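You operate a simulated robot arm through the tools that you are given. There is no shell and no other tool.

The job below is to be done with a simulated robot arm. You get a single attempt, and the scene is never put back.

TASK
Hand-wash the grey cloth in the tub with the cup of detergent.
Fine: soak it clean, drain, rinse off the foam; plug on the ledge, cup and cloth on the ribbed board, tap shut. Set down upright: dosing cup.

It is judged by the outcome, as a careful person would: the job done as asked, and still so three seconds after it is handed in. It fails if anything else is knocked over, pushed out of place, dropped, spilled or broken. Flat cloth is picked up by pressing the open fingertips on it (5 to 10 N) and closing them slowly along it; thin cloth reads only 2 to 8 mm in the jaws.

THE ROBOT
A 7-joint arm with a three-finger gripper, fixed in place. Base frame: the origin is at the foot of the arm, x ahead of it, y to its left, z up; the work surface is at about z = 710. Units: mm, degrees, N and s.
Its first joint turns from -166.0 to 166.0 degrees. Payload 2.69 kg.
The TCP is the grasp point between the finger pads, 30 mm short of the fingertips. In the tool frame z runs along the fingers and y along their closing line. Largest opening 128 mm; the body of the gripper starts 117 mm behind the TCP.
Orientation is told as [roll, pitch, yaw] about the base's x, y, z axes, in that order, counted from this pose: with the fingers straight down and closing along the base's y, the tool's x points along the base's -x, its y along +y and its z along -z.

THE INTERFACE
- The arm moves only by the tool move_arm. Its arguments are lists of equal length, an entry for each row: "travel": the shift along the tool's x, y, z in m, a list of three; "turn": the turn, a rotation vector about the tool's x, y, z in rad, a list of three; "jaw": the gripper command, from -1 (shut) to 1 (fully open), values between in proportion. In form: {"travel": [[x, y, z], ...], "turn": [[rx, ry, rz], ...], "jaw": [jaw, ...]}. A call has 1 to 20 rows; each row is the pose to reach, as a shift and turn from the pose commanded when the call began, along the tool's axes at that moment. A row lasts 0.2 s, in which the tool goes at most 50 mm and 8.6 degrees; a call with a longer step from one row to the next is refused whole, and so is a gripper value outside its range. Where a pose cannot be reached the arm comes as near as it can. A force on the tool above 40 N (or 10 N above the force at the start of the call, whichever is more), or a blocked arm, ends the call early, and 0.2 s more pass. Each finger halts on what it meets, pressing with about 27 N; the grip force reading is that of the motor and also rises with nothing between the fingers. The clock runs only during rows and for 0.2 s after the last one: add rows that repeat a pose to give the fingers time. It gives the time, the measured TCP pose, the force on the tool (base axes), the opening and the grip force at its end, in the units of the frame above (readings bear some noise), with the torque about the TCP (base axes, N m) and any sound that the robot's microphone picked up.
- Cameras (640 x 400 px; columns grow to the right, rows downward): "scene" is fixed at [49.4, 654.2, 1615.3]; the picture's right is [0.17, -0.98, 0.00], its down [-0.83, -0.15, -0.55] and it looks along [0.54, 0.10, -0.84] (base axes); focal length 239 px, centre (320, 200). "wrist" rides on the gripper at [58, 54, -131] in the tool frame; the picture's right is [-0.68, 0.74, 0.00], its down [-0.62, -0.57, -0.55] and it looks along [-0.40, -0.37, 0.84] (tool axes); focal length 234 px, centre (320, 200).
- camera(camera): a new picture of that camera. The clock stands still meanwhile.
- move_column(by): slides the trunk up (or, below 0, down) by that many mm; the arm rides with it, the base frame stays. It gives what a move gives, with no picture.
- probe_pixels(camera, pixels): there is no depth. For up to 12 entries [column, row, z] of the newest picture of that camera ("zoom" is the newest enlarged one), the place [x, y] in the base frame at which the ray of that pixel passes the height z, good to about 2 mm, but the place of the scene camera against the robot may be out by one fixed shift of up to 12 mm in any direction. The clock stands still meanwhile.
- zoom(camera, box): a new picture of the part [left, top, right, bottom] of that camera's present view, enlarged. The clock stands still meanwhile.
- sign_off(): hands the job in; it is judged then, once.

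Leave the gripper open and the arm clear of the work at the hand-in unless told otherwise.

The tools are called after "Emit:" by a JSON object that holds its "fn" and its "kwargs". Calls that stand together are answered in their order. move_arm: Moves the arm, as the interface text tells. Its arguments: {"type":"object","properties":{"travel":{"type":"array","items":{"type":"array","items":{"type":"number"}}},"turn":{"type":"array","items":{"type":"array","items":{"type":"number"}}},"jaw":{"type":"array","items":{"type":"number"}}},"required":["travel","turn","jaw"]} The other tools are called the same way: move_column (by) slides the trunk up or down; camera (camera) takes a picture; probe_pixels (camera, pixels) gives the place at which the rays of pixels pass given heights; zoom (camera, box) takes an enlarged picture of a part of a camera's view; sign_off () hands the job in.

At the start:

```text
time: 0.0
tool_pos: [556.7, 285.9, 1292.0]
ee_rot: [0.1, 0.0, 0.0]
contact_force: [0.2, 0.6, -1.1]
wrist_torque: [0.03, 0.02, -0.02]
grip_width: 127.9
grip_force: 0.0
trunk travel left (down, up): [-150.0, 200.0]
```

scene: 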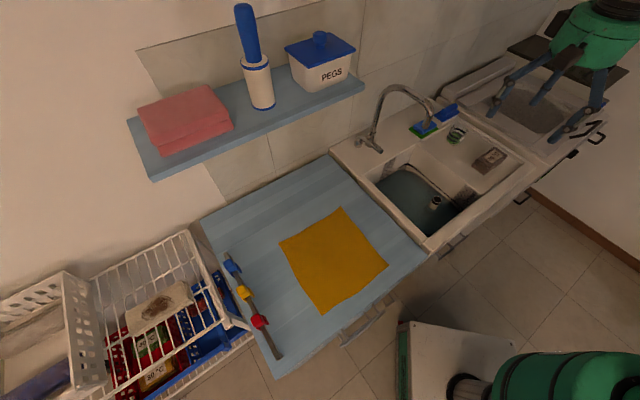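
wrist: 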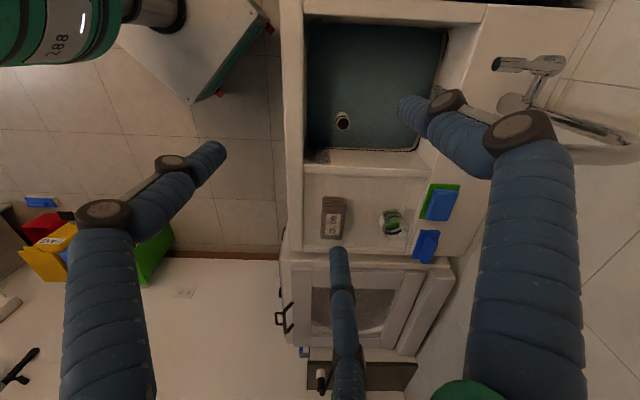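

I'll begin by looking closely at the scene: the sink at about (420,195) in the scene picture, the board with the yellow cloth at (330,260), and the rack at lower left.

Emit:
{"fn": "zoom", "kwargs": {"camera": "scene", "box": [340, 80, 560, 260]}}

Emit:
{"fn": "zoom", "kwargs": {"camera": "scene", "box": [0, 200, 300, 400]}}

Emit:
{"fn": "zoom", "kwargs": {"camera": "wrist", "box": [270, 0, 490, 280]}}

Emit:
{"fn": "zoom", "kwargs": {"camera": "scene", "box": [180, 140, 440, 380]}}

```text
2.22 times, centred on (450, 170) of scene
```

zoom: 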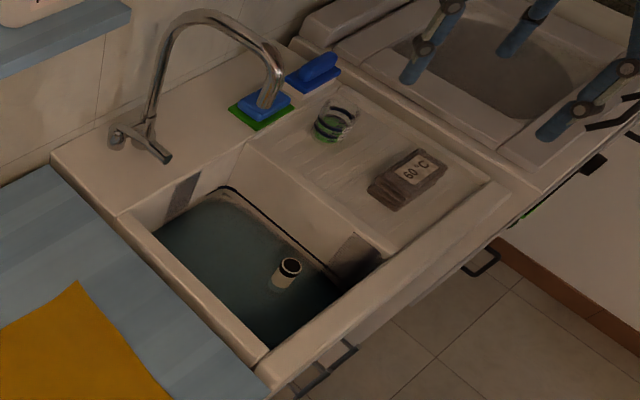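

```text
2.00 times, centred on (150, 300) of scene
```

zoom: 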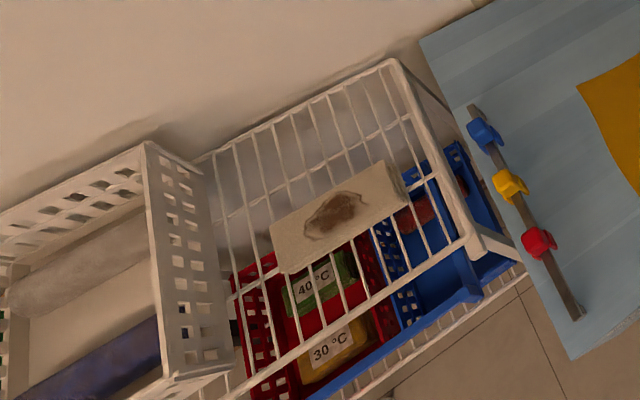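

```text
1.43 times, centred on (380, 140) of wrist
```

zoom: 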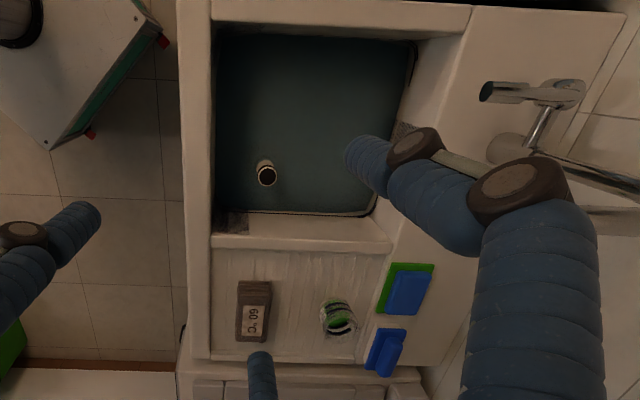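

```text
1.67 times, centred on (310, 260) of scene
```

zoom: 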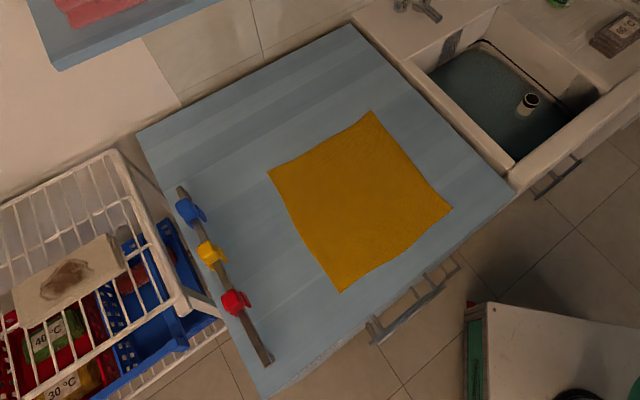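

I need more detail on the candidates for the grey cloth: the stained folded item at (155,305), the "60 °C" item at (490,158), and the patches inside the tub.

Emit:
{"fn": "zoom", "kwargs": {"camera": "scene", "box": [460, 130, 530, 180]}}

Emit:
{"fn": "zoom", "kwargs": {"camera": "scene", "box": [370, 140, 490, 240]}}

Emit:
{"fn": "zoom", "kwargs": {"camera": "scene", "box": [100, 260, 240, 360]}}

Emit:
{"fn": "zoom", "kwargs": {"camera": "wrist", "box": [290, 160, 470, 270]}}

Emit:
{"fn": "zoom", "kwargs": {"camera": "wrist", "box": [290, 0, 470, 170]}}

Emit:
{"fn": "zoom", "kwargs": {"camera": "scene", "box": [340, 75, 480, 165]}}

```text
8.00 times, centred on (495, 155) of scene
```

zoom: 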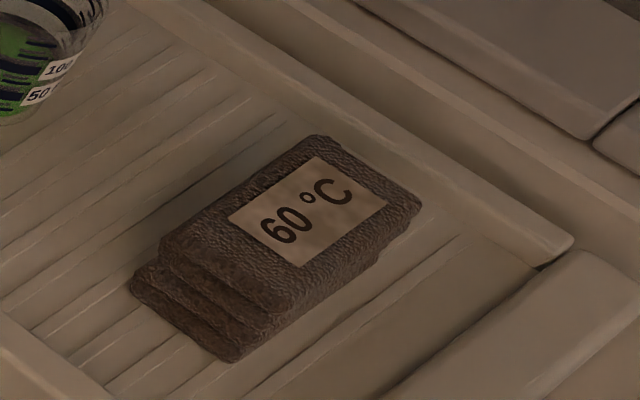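

```text
4.00 times, centred on (430, 190) of scene
```

zoom: 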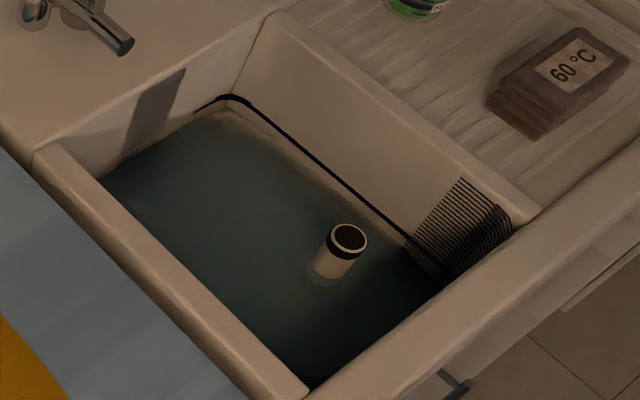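

```text
4.00 times, centred on (170, 310) of scene
```

zoom: 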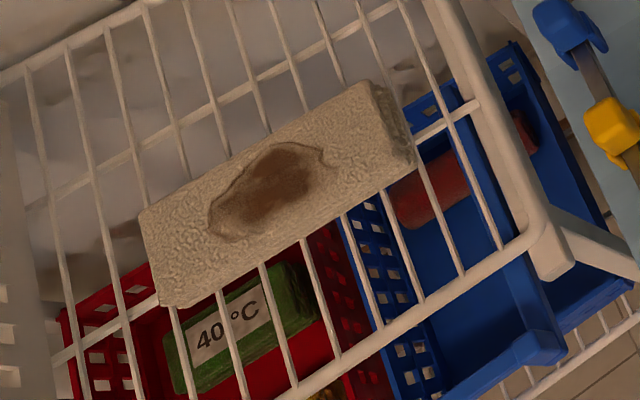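

```text
3.56 times, centred on (380, 215) of wrist
```

zoom: 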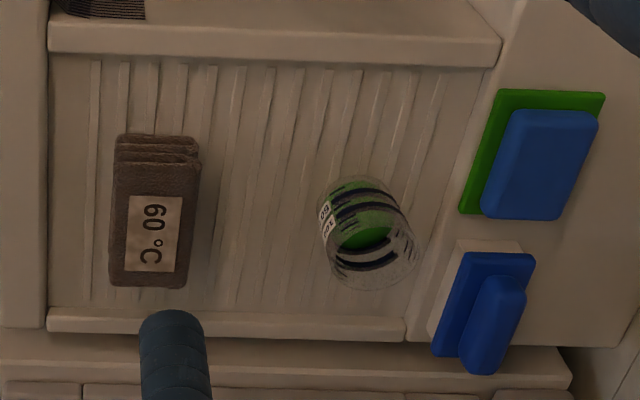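

```text
2.35 times, centred on (380, 85) of wrist
```

zoom: 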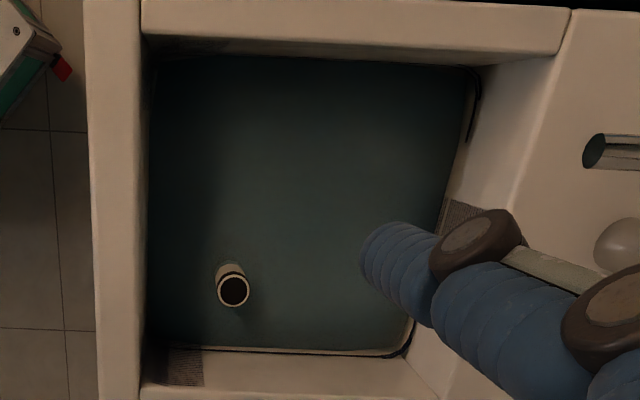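

```text
4.44 times, centred on (410, 120) of scene
```

zoom: 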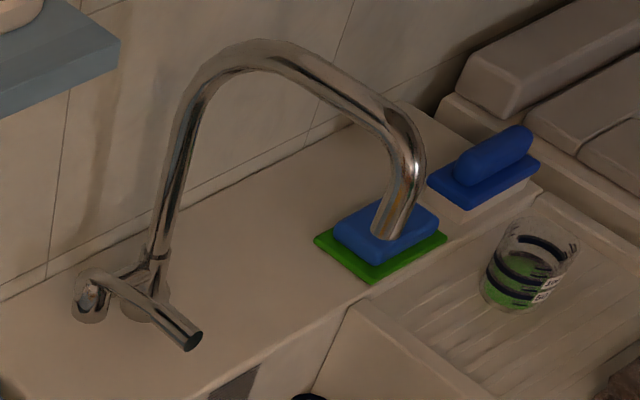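

The grey area on top of the right-hand appliance (scene (540,105), wrist (355,315)) could also be a flat grey cloth. I'll zoom in on it.

Emit:
{"fn": "zoom", "kwargs": {"camera": "scene", "box": [450, 40, 620, 160]}}

Emit:
{"fn": "zoom", "kwargs": {"camera": "wrist", "box": [260, 240, 480, 400]}}

Emit:
{"fn": "zoom", "kwargs": {"camera": "wrist", "box": [0, 180, 260, 400]}}

Emit:
{"fn": "zoom", "kwargs": {"camera": "scene", "box": [0, 260, 130, 400]}}

Emit:
{"fn": "zoom", "kwargs": {"camera": "scene", "box": [340, 260, 640, 400]}}

Emit:
{"fn": "zoom", "kwargs": {"camera": "scene", "box": [110, 0, 370, 190]}}

```text
3.33 times, centred on (535, 100) of scene
```

zoom: 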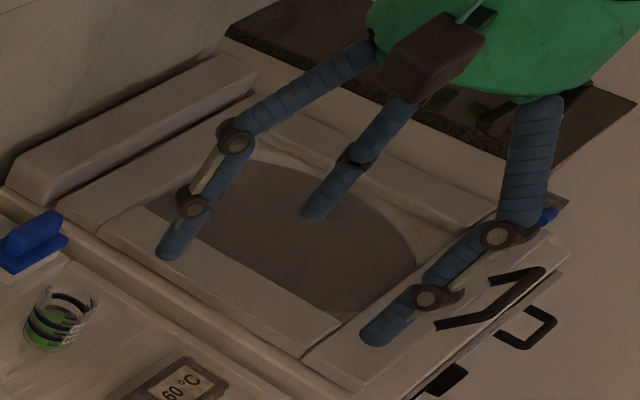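

```text
2.50 times, centred on (370, 320) of wrist
```

zoom: 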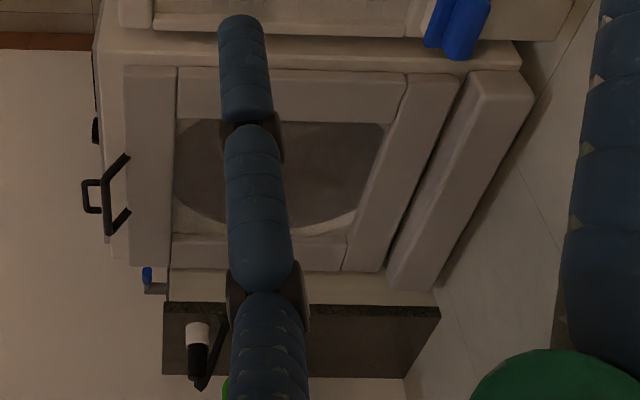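

```text
1.82 times, centred on (130, 290) of wrist
```

zoom: 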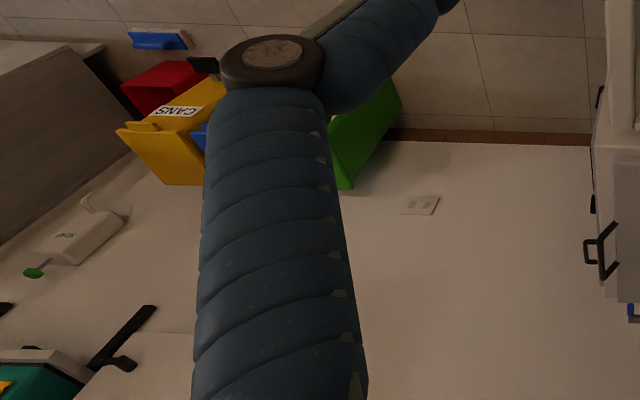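

```text
2.86 times, centred on (65, 330) of scene
```

zoom: 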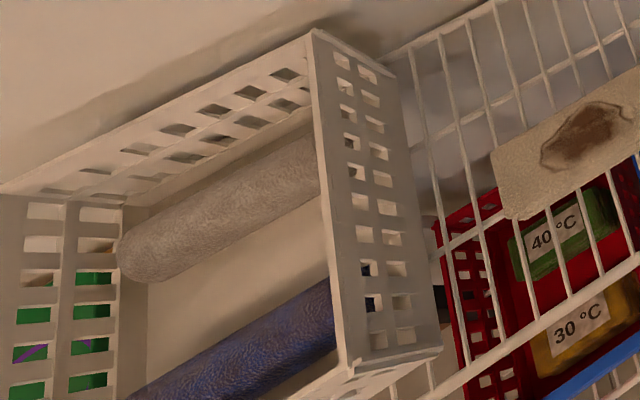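

```text
2.13 times, centred on (490, 330) of scene
```

zoom: 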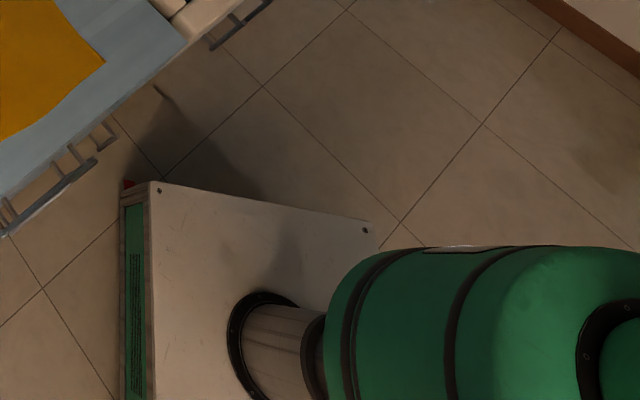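

```text
2.11 times, centred on (240, 95) of scene
```

zoom: 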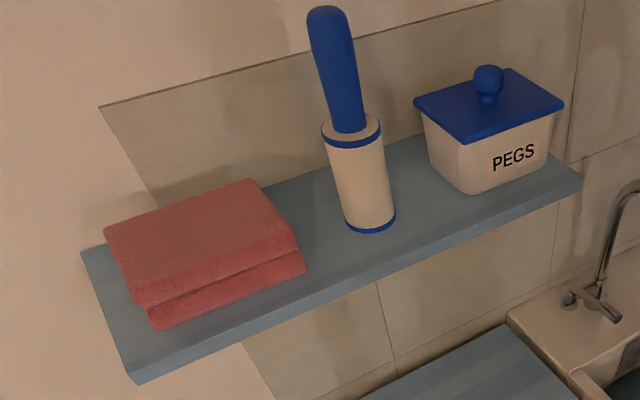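

Now let me get positions. I'll probe the main items in the scene view at plausible heights.

Emit:
{"fn": "camera", "kwargs": {"camera": "scene"}}

Emit:
{"fn": "probe_pixels", "kwargs": {"camera": "scene", "pixels": [[436, 200, 710], [456, 136, 710], [490, 160, 710], [155, 305, 710], [332, 258, 710], [428, 128, 950], [428, 128, 850], [380, 150, 760], [425, 129, 710], [448, 112, 720], [330, 150, 710], [430, 250, 710]]}}

Emit:
{"fn": "camera", "kwargs": {"camera": "wrist"}}

Emit:
{"fn": "probe_pixels", "kwargs": {"camera": "wrist", "pixels": [[343, 122, 710], [393, 222, 710], [333, 218, 710], [305, 20, 710], [447, 25, 710], [303, 150, 710], [418, 155, 710], [515, 65, 760], [438, 202, 710], [425, 245, 710], [355, 310, 710], [303, 245, 710]]}}

```text
taken
```

scene: 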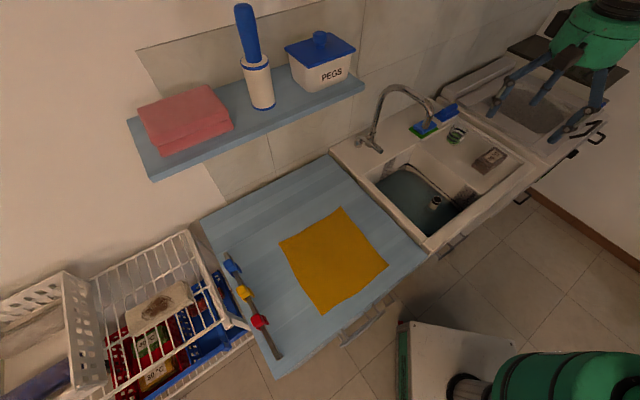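

```text
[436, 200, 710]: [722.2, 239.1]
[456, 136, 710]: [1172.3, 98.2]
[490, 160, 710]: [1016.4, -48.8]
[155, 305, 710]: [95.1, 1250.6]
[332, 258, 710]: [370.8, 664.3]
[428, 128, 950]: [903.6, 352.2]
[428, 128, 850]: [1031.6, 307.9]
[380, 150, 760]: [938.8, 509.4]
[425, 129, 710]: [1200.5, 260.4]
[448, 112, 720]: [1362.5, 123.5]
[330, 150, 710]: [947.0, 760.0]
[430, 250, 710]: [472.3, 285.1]
```

```text
taken
```

wrist: 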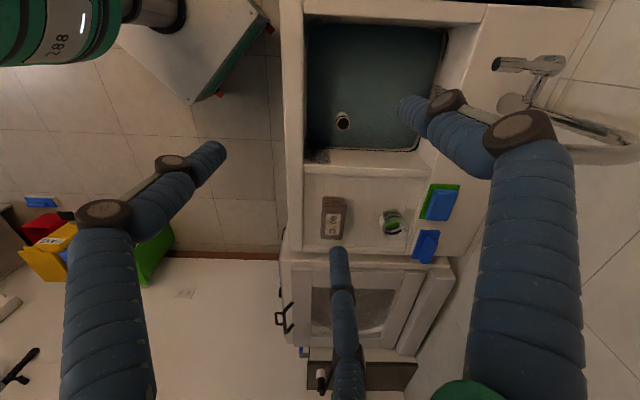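

```text
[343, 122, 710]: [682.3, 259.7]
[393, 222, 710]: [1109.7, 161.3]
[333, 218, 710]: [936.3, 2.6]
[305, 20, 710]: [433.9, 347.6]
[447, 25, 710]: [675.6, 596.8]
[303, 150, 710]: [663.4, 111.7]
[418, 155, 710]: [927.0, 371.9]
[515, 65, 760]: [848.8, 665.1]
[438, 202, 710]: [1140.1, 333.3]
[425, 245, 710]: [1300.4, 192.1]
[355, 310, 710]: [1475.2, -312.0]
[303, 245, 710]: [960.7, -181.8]
```

The heights are not all 710: matching both cameras puts the cup near (951, 207) at about z≈890. I'll lower the arm towards the tub to look into the water and refine the geometry.

Emit:
{"fn": "move_arm", "kwargs": {"travel": [[-0.006, 0.021, 0.038], [-0.012, 0.042, 0.077], [-0.018, 0.063, 0.115], [-0.024, 0.084, 0.154], [-0.031, 0.106, 0.192], [-0.031, 0.106, 0.192]], "turn": [[0, 0, 0], [0, 0, 0], [0, 0, 0], [0, 0, 0], [0, 0, 0], [0, 0, 0]], "jaw": [1, 1, 1, 1, 1, 1]}}

Emit:
{"fn": "camera", "kwargs": {"camera": "wrist"}}

Emit:
{"fn": "zoom", "kwargs": {"camera": "wrist", "box": [220, 0, 480, 240]}}

Emit:
{"fn": "camera", "kwargs": {"camera": "scene"}}

```text
time: 1.4
tool_pos: [590.4, 392.5, 1097.5]
ee_rot: [0.0, 0.0, -0.1]
contact_force: [0.0, 0.2, -0.8]
wrist_torque: [-0.06, 0.04, 0.0]
grip_width: 128.1
grip_force: 0.0
trunk travel left (down, up): [-150.0, 200.0]
```

```text
taken
```

wrist: 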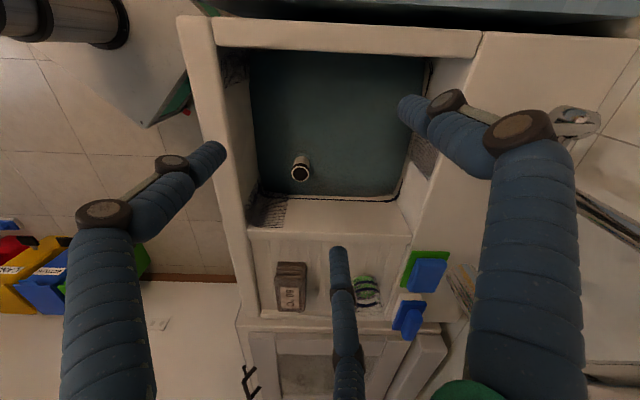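

```text
1.67 times, centred on (350, 120) of wrist
```

zoom: 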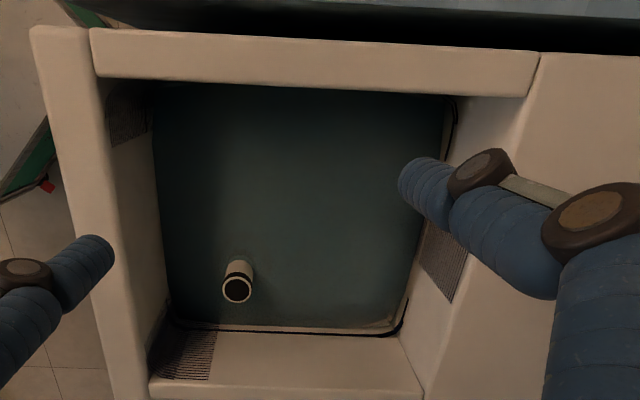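

```text
taken
```

scene: 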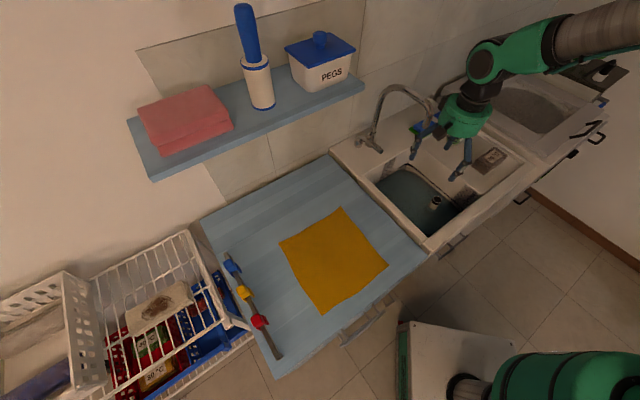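

The tub shows teal water, a standing plug at (300,170) and no obvious cloth. I'll zoom hard into the water to check for something submerged.

Emit:
{"fn": "zoom", "kwargs": {"camera": "wrist", "box": [240, 40, 340, 120]}}

Emit:
{"fn": "zoom", "kwargs": {"camera": "wrist", "box": [330, 40, 440, 120]}}

Emit:
{"fn": "zoom", "kwargs": {"camera": "wrist", "box": [240, 110, 340, 240]}}

Emit:
{"fn": "zoom", "kwargs": {"camera": "wrist", "box": [330, 110, 440, 240]}}

Emit:
{"fn": "zoom", "kwargs": {"camera": "wrist", "box": [250, 240, 400, 340]}}

```text
5.00 times, centred on (290, 80) of wrist
```

zoom: 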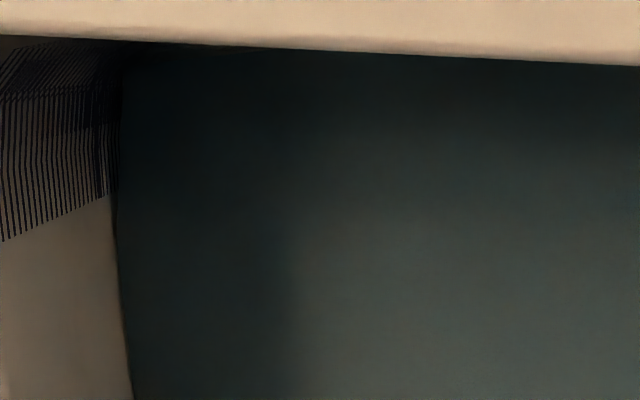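

```text
5.00 times, centred on (385, 80) of wrist
```

zoom: 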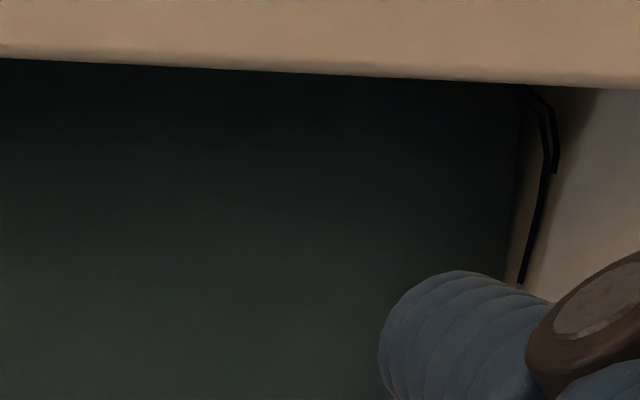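

```text
3.08 times, centred on (290, 175) of wrist
```

zoom: 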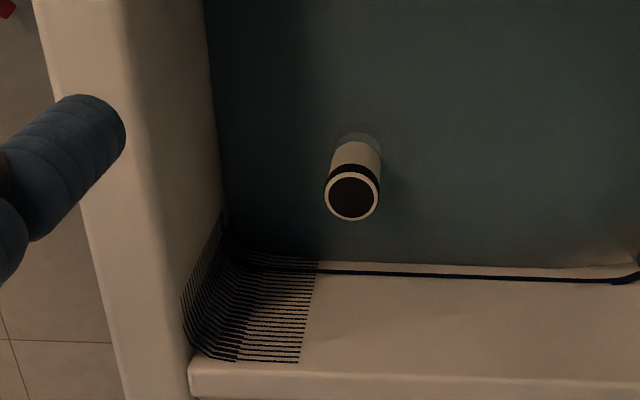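

```text
3.08 times, centred on (385, 175) of wrist
```

zoom: 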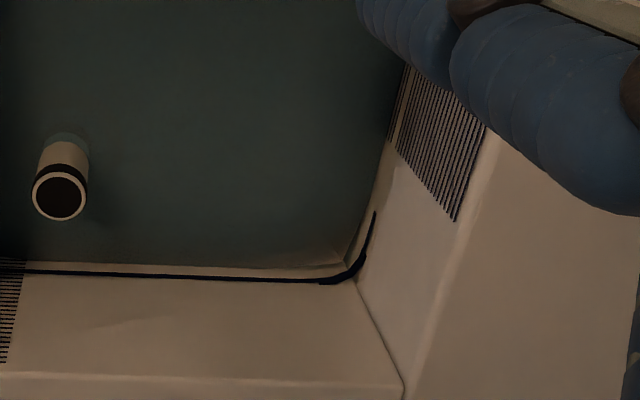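

```text
4.00 times, centred on (325, 290) of wrist
```

zoom: 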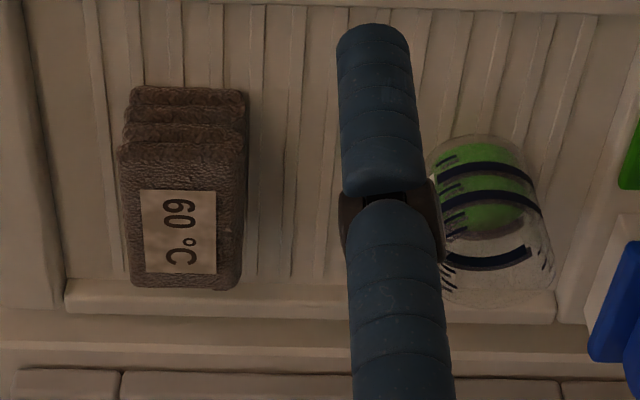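

The plug is a white standpipe with a black ring. I'll probe the current wrist picture for plug, tub rim, water edge, cup, 60 °C item and sponge to triangulate heights against the first picture.

Emit:
{"fn": "probe_pixels", "kwargs": {"camera": "wrist", "pixels": [[301, 173, 710], [304, 157, 710], [290, 287, 710], [368, 280, 710], [214, 45, 710], [478, 55, 710], [249, 230, 710], [411, 238, 710], [408, 252, 710], [447, 253, 710], [255, 193, 710], [398, 200, 710]]}}

Emit:
{"fn": "zoom", "kwargs": {"camera": "scene", "box": [400, 170, 470, 230]}}

Emit:
{"fn": "zoom", "kwargs": {"camera": "scene", "box": [320, 60, 480, 180]}}

```text
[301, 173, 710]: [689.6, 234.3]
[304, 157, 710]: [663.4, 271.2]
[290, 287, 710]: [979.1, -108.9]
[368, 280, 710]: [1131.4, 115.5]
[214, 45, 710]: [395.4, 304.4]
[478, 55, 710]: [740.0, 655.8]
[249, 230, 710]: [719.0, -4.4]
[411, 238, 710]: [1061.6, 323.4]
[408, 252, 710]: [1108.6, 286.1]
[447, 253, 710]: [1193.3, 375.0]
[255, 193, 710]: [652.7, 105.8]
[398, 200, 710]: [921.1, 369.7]
```

```text
6.67 times, centred on (435, 200) of scene
```

zoom: 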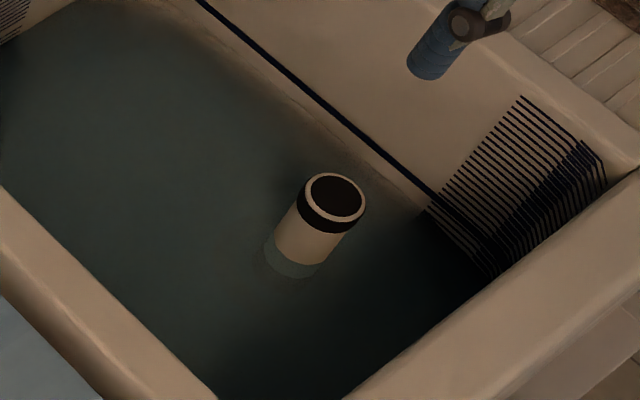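

```text
3.33 times, centred on (400, 120) of scene
```

zoom: 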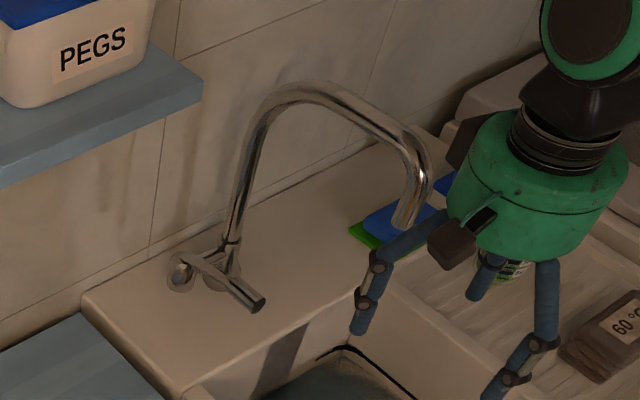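

Triangulation gives: plug top near (660, 270, 797), water around z≈735, "60 °C" stack top near (823, 88, 893). The hand looks like it has three drawn fingers, so I'll close the jaws in free air to see how they move, and look at the result.

Emit:
{"fn": "move_arm", "kwargs": {"travel": [[0, 0, 0], [0, 0, 0], [0, 0, 0], [0, 0, 0]], "turn": [[0, 0, 0], [0, 0, 0], [0, 0, 0], [0, 0, 0]], "jaw": [-0.5, -0.5, -0.5, -0.5]}}

Emit:
{"fn": "camera", "kwargs": {"camera": "wrist"}}

Emit:
{"fn": "zoom", "kwargs": {"camera": "scene", "box": [400, 60, 540, 200]}}

Emit:
{"fn": "zoom", "kwargs": {"camera": "wrist", "box": [230, 40, 450, 260]}}

```text
time: 2.4
tool_pos: [589.7, 392.2, 1099.8]
ee_rot: [-0.1, 0.0, 0.0]
contact_force: [-0.2, 0.1, 0.0]
wrist_torque: [-0.01, 0.0, 0.0]
grip_width: 31.9
grip_force: 0.1
trunk travel left (down, up): [-150.0, 200.0]
```

```text
taken
```

wrist: 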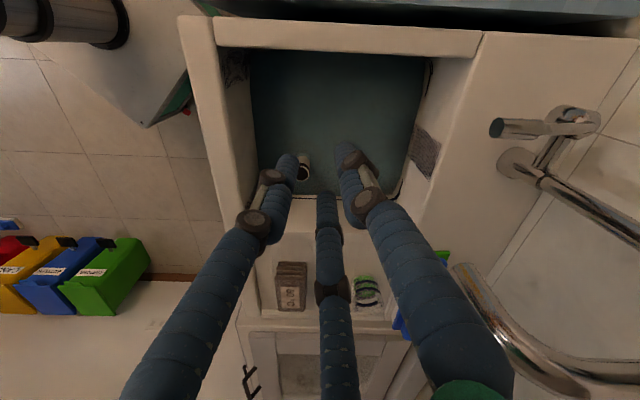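

```text
2.86 times, centred on (470, 130) of scene
```

zoom: 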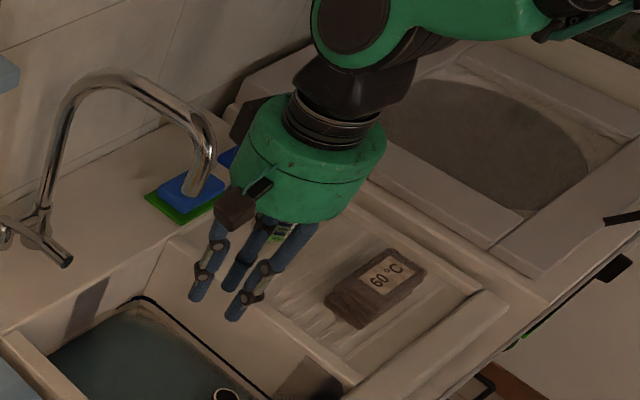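

```text
1.82 times, centred on (340, 150) of wrist
```

zoom: 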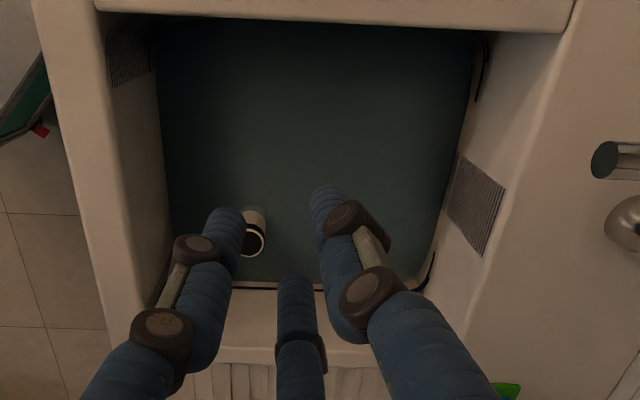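

The hand visuals are three fingers converging on the centre. The spout end is now visible in the wrist view near (465,268). I'll probe it along with the tap lever, cup and ledge.

Emit:
{"fn": "probe_pixels", "kwargs": {"camera": "wrist", "pixels": [[462, 266, 900], [462, 266, 1000], [505, 128, 900], [590, 122, 900], [513, 163, 900], [367, 294, 890], [290, 287, 890], [411, 238, 880], [478, 35, 880], [249, 230, 880], [216, 20, 880], [232, 320, 880]]}}

Emit:
{"fn": "zoom", "kwargs": {"camera": "wrist", "box": [420, 60, 640, 380]}}

Emit:
{"fn": "probe_pixels", "kwargs": {"camera": "scene", "pixels": [[428, 128, 900], [428, 128, 1000], [385, 152, 900], [362, 142, 900], [371, 146, 900], [456, 136, 890], [490, 158, 890], [436, 198, 797], [330, 153, 880], [427, 250, 880], [395, 88, 1100], [540, 165, 880]]}}

```text
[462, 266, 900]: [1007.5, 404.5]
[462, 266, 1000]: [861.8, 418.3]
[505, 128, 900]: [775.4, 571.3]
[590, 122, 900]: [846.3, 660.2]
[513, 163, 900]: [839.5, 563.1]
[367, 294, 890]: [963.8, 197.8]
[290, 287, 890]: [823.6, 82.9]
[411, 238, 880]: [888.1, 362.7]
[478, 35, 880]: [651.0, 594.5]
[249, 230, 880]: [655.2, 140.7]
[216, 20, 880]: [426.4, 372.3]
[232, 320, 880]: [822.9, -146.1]
```

```text
1.25 times, centred on (530, 220) of wrist
```

zoom: 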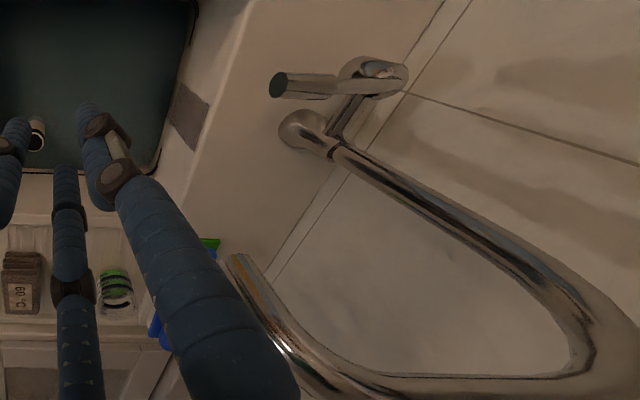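

```text
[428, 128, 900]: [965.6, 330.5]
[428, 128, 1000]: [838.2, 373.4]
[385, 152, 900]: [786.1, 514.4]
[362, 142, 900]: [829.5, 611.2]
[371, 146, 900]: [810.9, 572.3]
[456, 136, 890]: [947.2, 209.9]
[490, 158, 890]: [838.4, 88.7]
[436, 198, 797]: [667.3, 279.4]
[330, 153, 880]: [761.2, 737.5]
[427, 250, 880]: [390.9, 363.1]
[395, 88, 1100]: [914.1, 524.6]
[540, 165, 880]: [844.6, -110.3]
```

The spout end works out near (715, 415, 1090), so it hangs above the tub; I must keep the hand clear of it. I'll open the jaws and move lower and toward the front-right of the tub for a close look into the water.

Emit:
{"fn": "move_arm", "kwargs": {"travel": [[-0.0075, -0.023, 0.0], [-0.015, -0.046, 0.035], [-0.022, -0.069, 0.07], [-0.03, -0.092, 0.105], [-0.03, -0.092, 0.139], [-0.03, -0.092, 0.139]], "turn": [[0, 0, 0], [0, 0, 0], [0, 0, 0], [0, 0, 0], [0, 0, 0], [0, 0, 0]], "jaw": [0, 0.5, 1, 1, 1, 1]}}

Emit:
{"fn": "camera", "kwargs": {"camera": "wrist"}}

Emit:
{"fn": "zoom", "kwargs": {"camera": "wrist", "box": [220, 40, 420, 220]}}

Emit:
{"fn": "zoom", "kwargs": {"camera": "wrist", "box": [280, 110, 360, 190]}}

```text
time: 3.8
tool_pos: [620.2, 301.3, 960.8]
ee_rot: [0.0, 0.1, 0.0]
contact_force: [-0.4, 0.4, 0.1]
wrist_torque: [0.0, 0.03, -0.03]
grip_width: 128.1
grip_force: 0.0
trunk travel left (down, up): [-150.0, 200.0]
```

```text
taken
```

wrist: 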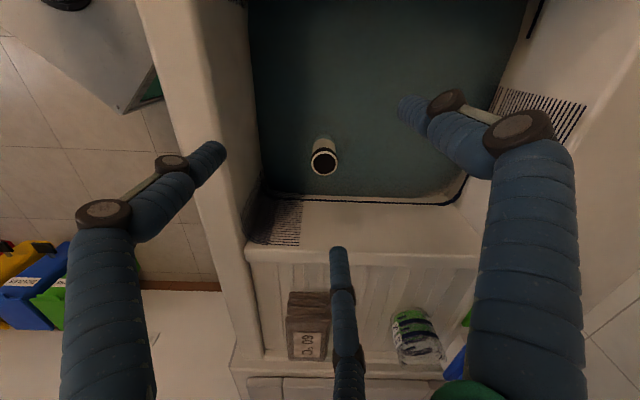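

```text
2.22 times, centred on (320, 130) of wrist
```

zoom: 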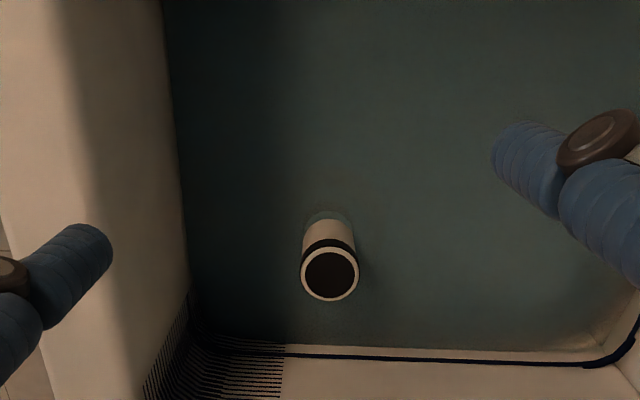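

```text
5.00 times, centred on (320, 150) of wrist
```

zoom: 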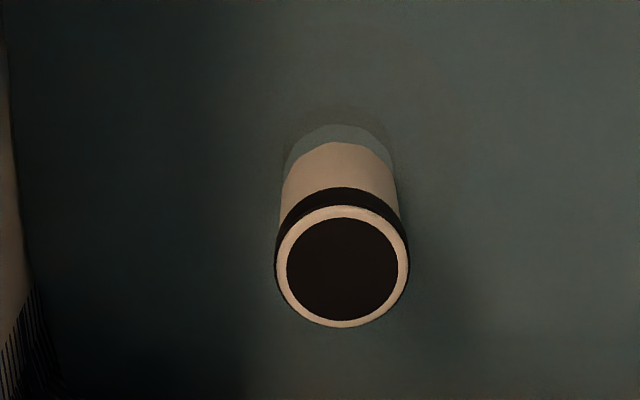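

The plug's foot shows just under the surface, so the water looks fairly shallow; no cloth is in it. The only reachable grey cloth is the folded "60 °C" one on the ribbed board (neutral grey compared with the white sink). I'll rise and move over the ribbed board to look at the cup and the cloth properly.

Emit:
{"fn": "move_arm", "kwargs": {"travel": [[0, 0, -0.05], [0, 0, -0.1], [-0.045, -0.01, -0.1], [-0.09, -0.02, -0.1], [-0.135, -0.03, -0.1], [-0.18, -0.04, -0.1], [-0.22, -0.05, -0.1], [-0.22, -0.05, -0.1]], "turn": [[0, 0, 0], [0, 0, 0], [0, 0, 0], [0, 0, 0], [0, 0, 0], [0, 0, 0], [0, 0, 0], [0, 0, 0]], "jaw": [1, 1, 1, 1, 1, 1, 1, 1]}}

Emit:
{"fn": "camera", "kwargs": {"camera": "wrist"}}

Emit:
{"fn": "zoom", "kwargs": {"camera": "wrist", "box": [220, 40, 420, 240]}}

Emit:
{"fn": "camera", "kwargs": {"camera": "scene"}}

```text
time: 5.6
tool_pos: [838.3, 245.3, 1056.9]
ee_rot: [0.0, 0.0, 0.1]
contact_force: [0.7, -0.2, -0.3]
wrist_torque: [0.01, 0.04, -0.03]
grip_width: 128.2
grip_force: 0.1
trunk travel left (down, up): [-150.0, 200.0]
```

```text
taken
```

wrist: 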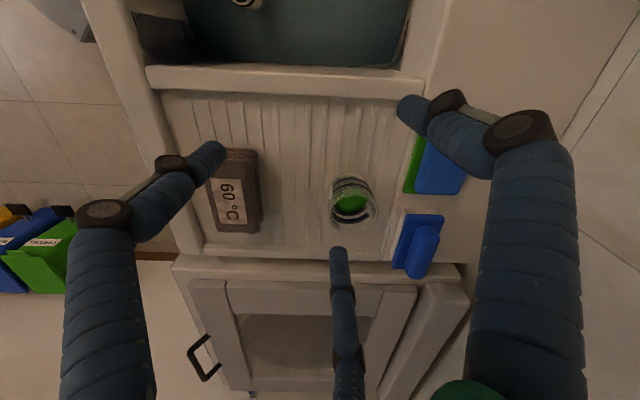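

```text
2.00 times, centred on (320, 140) of wrist
```

zoom: 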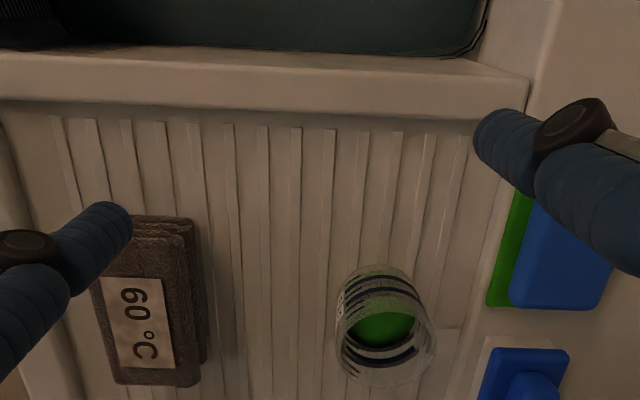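

```text
taken
```

scene: 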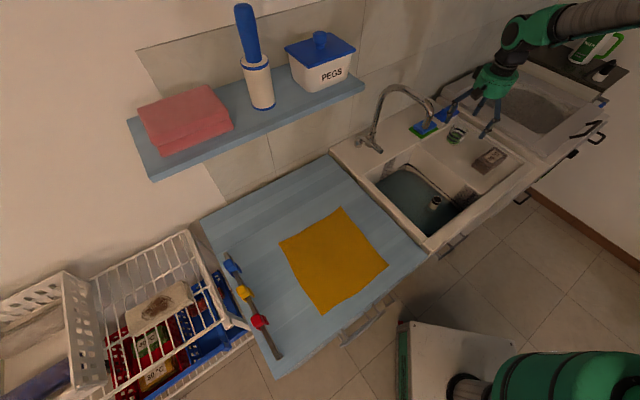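

The cup at (352,203) and folded grey cloth at (235,190) are both clearly seen on the ribbed board. I'll zoom tightly on each for size and centre.

Emit:
{"fn": "zoom", "kwargs": {"camera": "wrist", "box": [315, 155, 395, 245]}}

Emit:
{"fn": "probe_pixels", "kwargs": {"camera": "zoom", "pixels": [[320, 200, 860], [320, 200, 950]]}}

Emit:
{"fn": "zoom", "kwargs": {"camera": "wrist", "box": [185, 130, 285, 250]}}

Emit:
{"fn": "zoom", "kwargs": {"camera": "scene", "box": [430, 105, 520, 185]}}

```text
4.44 times, centred on (355, 200) of wrist
```

zoom: 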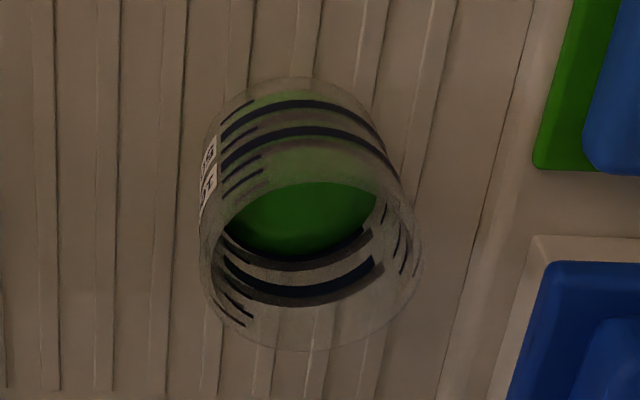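

```text
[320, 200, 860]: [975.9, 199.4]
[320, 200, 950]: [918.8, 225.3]
```

```text
3.33 times, centred on (235, 190) of wrist
```

zoom: 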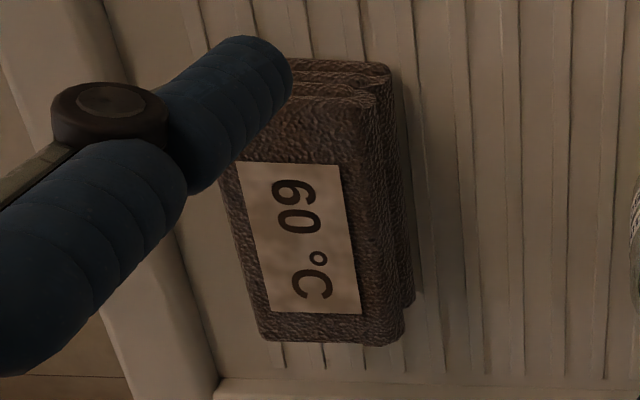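

```text
5.00 times, centred on (475, 145) of scene
```

zoom: 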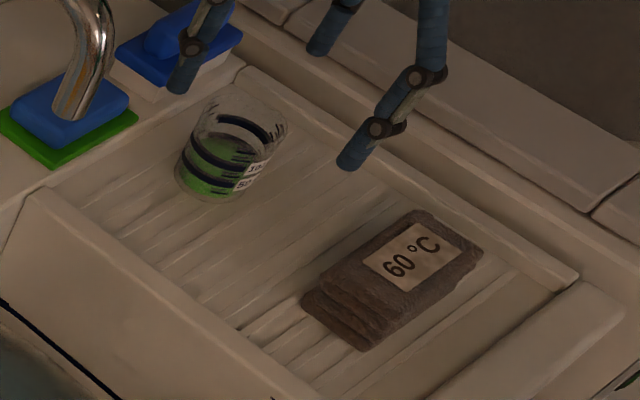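

Measurements: cup centre about (953, 206), rim ø≈68, base z≈857, top ≈931; folded cloth near (823, 88), top ≈893, about 70×120 mm. To pour well, I want to grip the cup from the side with the hand nearly horizontal and the camera on top, then twist about the hand's own axis. First I'll test how far the wrist can yaw here in free air.

Emit:
{"fn": "move_arm", "kwargs": {"travel": [[0, 0, 0], [0, 0, 0], [0, 0, 0], [0, 0, 0], [0, 0, 0], [0, 0, 0], [0, 0, 0], [0, 0, 0], [0, 0, 0], [0, 0, 0], [0, 0, 0], [0, 0, 0]], "turn": [[0, 0, 0.145], [0, 0, 0.29], [0, 0, 0.435], [0, 0, 0.58], [0, 0, 0.725], [0, 0, 0.87], [0, 0, 1.015], [0, 0, 1.16], [0, 0, 1.305], [0, 0, 1.45], [0, 0, 1.57], [0, 0, 1.57]], "jaw": [1, 1, 1, 1, 1, 1, 1, 1, 1, 1, 1, 1]}}

Emit:
{"fn": "camera", "kwargs": {"camera": "wrist"}}

```text
time: 8.2
tool_pos: [838.1, 250.0, 1060.7]
ee_rot: [0.0, 0.0, -90.0]
contact_force: [0.4, -0.5, 0.3]
wrist_torque: [0.03, 0.0, 0.03]
grip_width: 128.2
grip_force: 0.1
trunk travel left (down, up): [-150.0, 200.0]
```

```text
taken
```

wrist: 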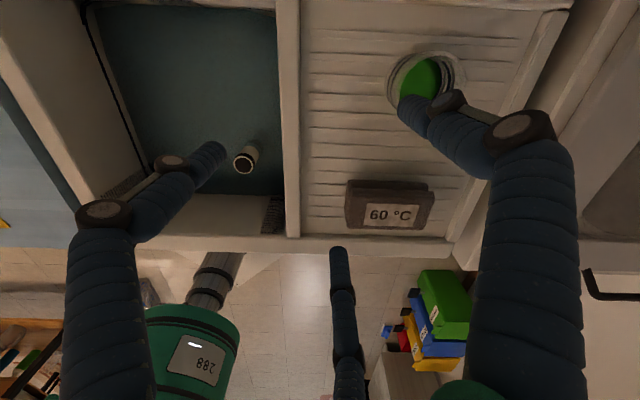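

Yaw −90° works and gives a nice view of cup (422,80), cloth (390,205) and plug (245,160). I'll continue to about −168°, which would put the camera on top once the hand is pitched forward.

Emit:
{"fn": "move_arm", "kwargs": {"travel": [[0, 0, 0], [0, 0, 0], [0, 0, 0], [0, 0, 0], [0, 0, 0], [0, 0, 0], [0, 0, 0], [0, 0, 0], [0, 0, 0], [0, 0, 0], [0, 0, 0]], "turn": [[0, 0, 0.14], [0, 0, 0.28], [0, 0, 0.42], [0, 0, 0.56], [0, 0, 0.7], [0, 0, 0.84], [0, 0, 0.98], [0, 0, 1.12], [0, 0, 1.26], [0, 0, 1.358], [0, 0, 1.358]], "jaw": [1, 1, 1, 1, 1, 1, 1, 1, 1, 1, 1]}}

Emit:
{"fn": "camera", "kwargs": {"camera": "wrist"}}

Emit:
{"fn": "zoom", "kwargs": {"camera": "wrist", "box": [140, 0, 480, 220]}}

```text
time: 10.6
tool_pos: [847.6, 219.9, 1059.2]
ee_rot: [-2.7, 0.3, -160.1]
contact_force: [1.2, -1.4, -2.2]
wrist_torque: [0.09, 0.1, 0.07]
grip_width: 127.9
grip_force: 0.0
out of reach, approached as far as the arm can: row 9, 10, 11
trunk travel left (down, up): [-150.0, 200.0]
```

```text
taken
```

wrist: 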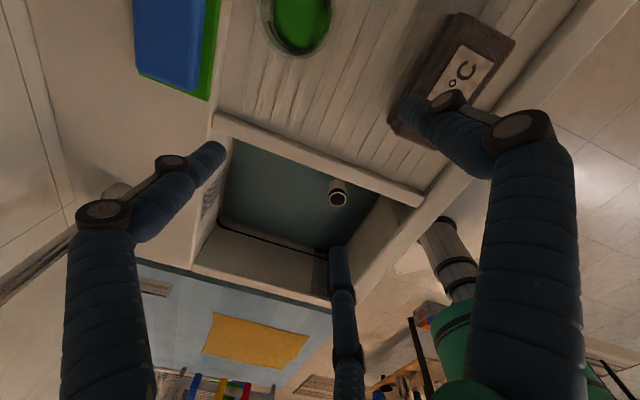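

```text
1.82 times, centred on (310, 110) of wrist
```

zoom: 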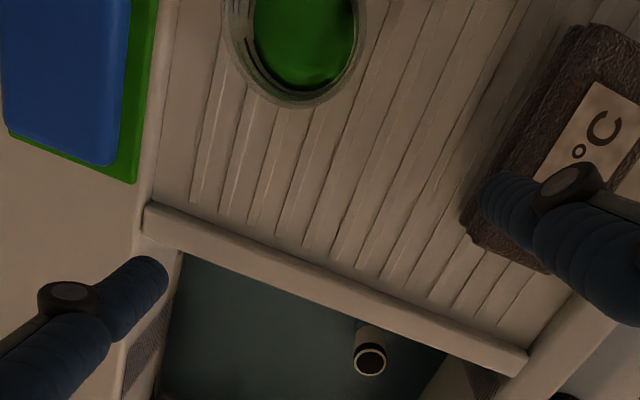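

The wrist stops at about −160°, so the flipped orientation isn't available. I'll go back to yaw ≈ +12° (camera below the hand when pitched) – that leaves plenty of twist both ways.

Emit:
{"fn": "move_arm", "kwargs": {"travel": [[0, 0, 0], [0, 0, 0], [0, 0, 0], [0, 0, 0], [0, 0, 0], [0, 0, 0], [0, 0, 0], [0, 0, 0], [0, 0, 0], [0, 0, 0], [0, 0, 0], [0, 0, 0], [0, 0, 0], [0, 0, 0], [0, 0, 0], [0, 0, 0], [0, 0, 0], [0, 0, 0], [0, 0, 0], [0, 0, 0]], "turn": [[0, 0, -0.148], [0, 0, -0.296], [0, 0, -0.444], [0, 0, -0.592], [0, 0, -0.74], [0, 0, -0.888], [0, 0, -1.036], [0, 0, -1.184], [0, 0, -1.332], [0, 0, -1.48], [0, 0, -1.628], [0, 0, -1.776], [0, 0, -1.924], [0, 0, -2.072], [0, 0, -2.22], [0, 0, -2.368], [0, 0, -2.516], [0, 0, -2.664], [0, 0, -2.812], [0, 0, -2.95]], "jaw": [1, 1, 1, 1, 1, 1, 1, 1, 1, 1, 1, 1, 1, 1, 1, 1, 1, 1, 1, 1]}}

```text
time: 14.8
tool_pos: [846.5, 220.8, 1059.8]
ee_rot: [2.9, 0.0, 9.0]
contact_force: [0.8, 0.1, 0.9]
wrist_torque: [-0.01, -0.02, -0.02]
grip_width: 128.4
grip_force: 0.2
trunk travel left (down, up): [-150.0, 200.0]
```

Now at yaw 9° with 2.9° of roll left over. I'll correct the roll, set yaw to ≈12°, and shift slightly right to line up with the cup.

Emit:
{"fn": "move_arm", "kwargs": {"travel": [[0.006, -0.037, 0], [0.006, -0.037, 0]], "turn": [[0.0506, 0, -0.056], [0.0506, 0, -0.056]], "jaw": [1, 1]}}

```text
time: 15.4
tool_pos: [845.6, 181.8, 1056.2]
ee_rot: [-0.1, 0.1, 12.2]
contact_force: [-0.6, 0.1, -0.4]
wrist_torque: [0.08, -0.01, 0.0]
grip_width: 128.3
grip_force: 0.0
trunk travel left (down, up): [-150.0, 200.0]
```

Orientation is now clean (0, 0, 12.2). Next I pitch the hand forward by 55° (35° below horizontal), holding the grasp point still in free air.

Emit:
{"fn": "move_arm", "kwargs": {"travel": [[0, 0, 0], [0, 0, 0], [0, 0, 0], [0, 0, 0], [0, 0, 0], [0, 0, 0], [0, 0, 0], [0, 0, 0]], "turn": [[0, -0.137, 0], [0, -0.274, 0], [0, -0.411, 0], [0, -0.548, 0], [0, -0.685, 0], [0, -0.822, 0], [0, -0.96, 0], [0, -0.96, 0]], "jaw": [1, 1, 1, 1, 1, 1, 1, 1]}}

Emit:
{"fn": "camera", "kwargs": {"camera": "wrist"}}

Emit:
{"fn": "camera", "kwargs": {"camera": "scene"}}

```text
time: 17.2
tool_pos: [843.6, 184.3, 1066.1]
ee_rot: [-0.2, -55.5, 12.4]
contact_force: [-2.5, 0.0, -0.2]
wrist_torque: [0.07, -0.24, -0.05]
grip_width: 128.0
grip_force: 0.1
out of reach, approached as far as the arm can: row 7
trunk travel left (down, up): [-150.0, 200.0]
```

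```text
taken
```

wrist: 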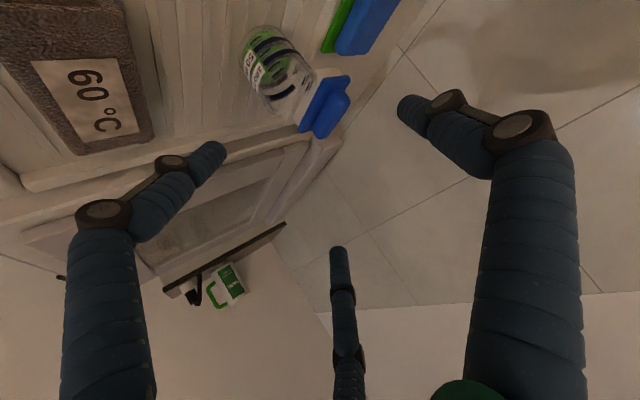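

```text
taken
```

scene: 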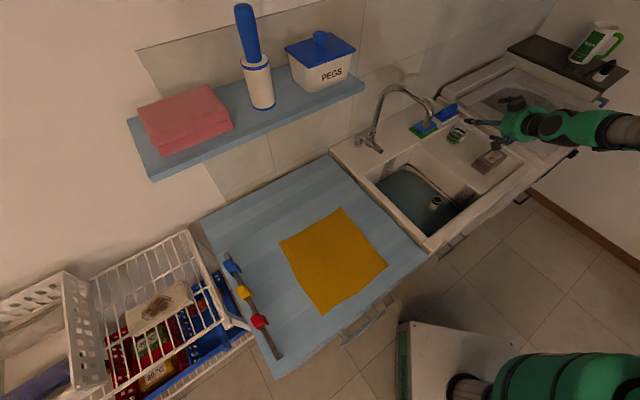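

The hand is pitched to 55°, slightly limited in reach at this spot. The cup is at (275,70) in the wrist view. I'll zoom on it and probe for a precise location.

Emit:
{"fn": "zoom", "kwargs": {"camera": "wrist", "box": [225, 10, 335, 130]}}

Emit:
{"fn": "probe_pixels", "kwargs": {"camera": "wrist", "pixels": [[263, 38, 857], [288, 92, 930], [275, 66, 890], [60, 0, 893], [150, 135, 893], [70, 150, 893], [330, 75, 880], [22, 185, 870], [305, 140, 870]]}}

```text
3.33 times, centred on (280, 70) of wrist
```

zoom: 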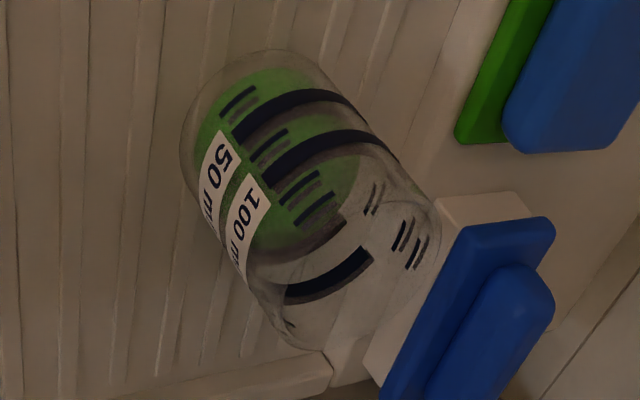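

```text
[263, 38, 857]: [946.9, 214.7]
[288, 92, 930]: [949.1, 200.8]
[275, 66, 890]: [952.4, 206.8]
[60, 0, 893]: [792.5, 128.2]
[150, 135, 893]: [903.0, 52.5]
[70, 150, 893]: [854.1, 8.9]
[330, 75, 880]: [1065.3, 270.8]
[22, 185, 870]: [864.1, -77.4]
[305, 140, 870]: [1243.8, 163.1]
```

Cup centre confirmed at (951, 207). The label shows 50/100 ml, with liquid a bit over 100 ml. I'll set the jaws to ~96 mm and lower to the pre-grasp point about 130 mm short of the cup.

Emit:
{"fn": "move_arm", "kwargs": {"travel": [[0.021, 0, 0.017], [0.043, -0.001, 0.034], [0.064, -0.0015, 0.05], [0.064, -0.0015, 0.05]], "turn": [[0, 0, 0], [0, 0, 0], [0, 0, 0], [0, 0, 0]], "jaw": [0.8, 0.5, 0.5, 0.5]}}

Emit:
{"fn": "camera", "kwargs": {"camera": "wrist"}}

Emit:
{"fn": "zoom", "kwargs": {"camera": "scene", "box": [420, 80, 560, 190]}}

```text
time: 18.2
tool_pos: [848.2, 181.8, 978.3]
ee_rot: [-0.1, -55.1, 12.4]
contact_force: [0.3, 0.2, -0.6]
wrist_torque: [-0.01, -0.05, 0.01]
grip_width: 95.7
grip_force: 0.0
trunk travel left (down, up): [-150.0, 200.0]
```

```text
taken
```

wrist: 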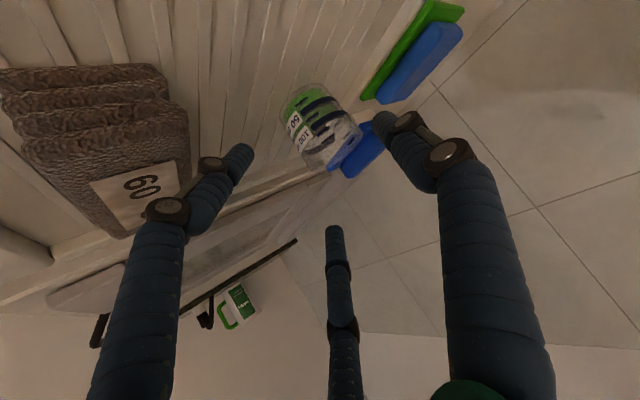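

```text
3.64 times, centred on (490, 135) of scene
```

zoom: 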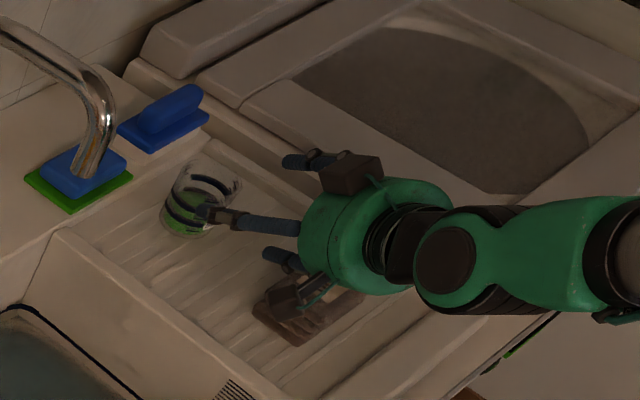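

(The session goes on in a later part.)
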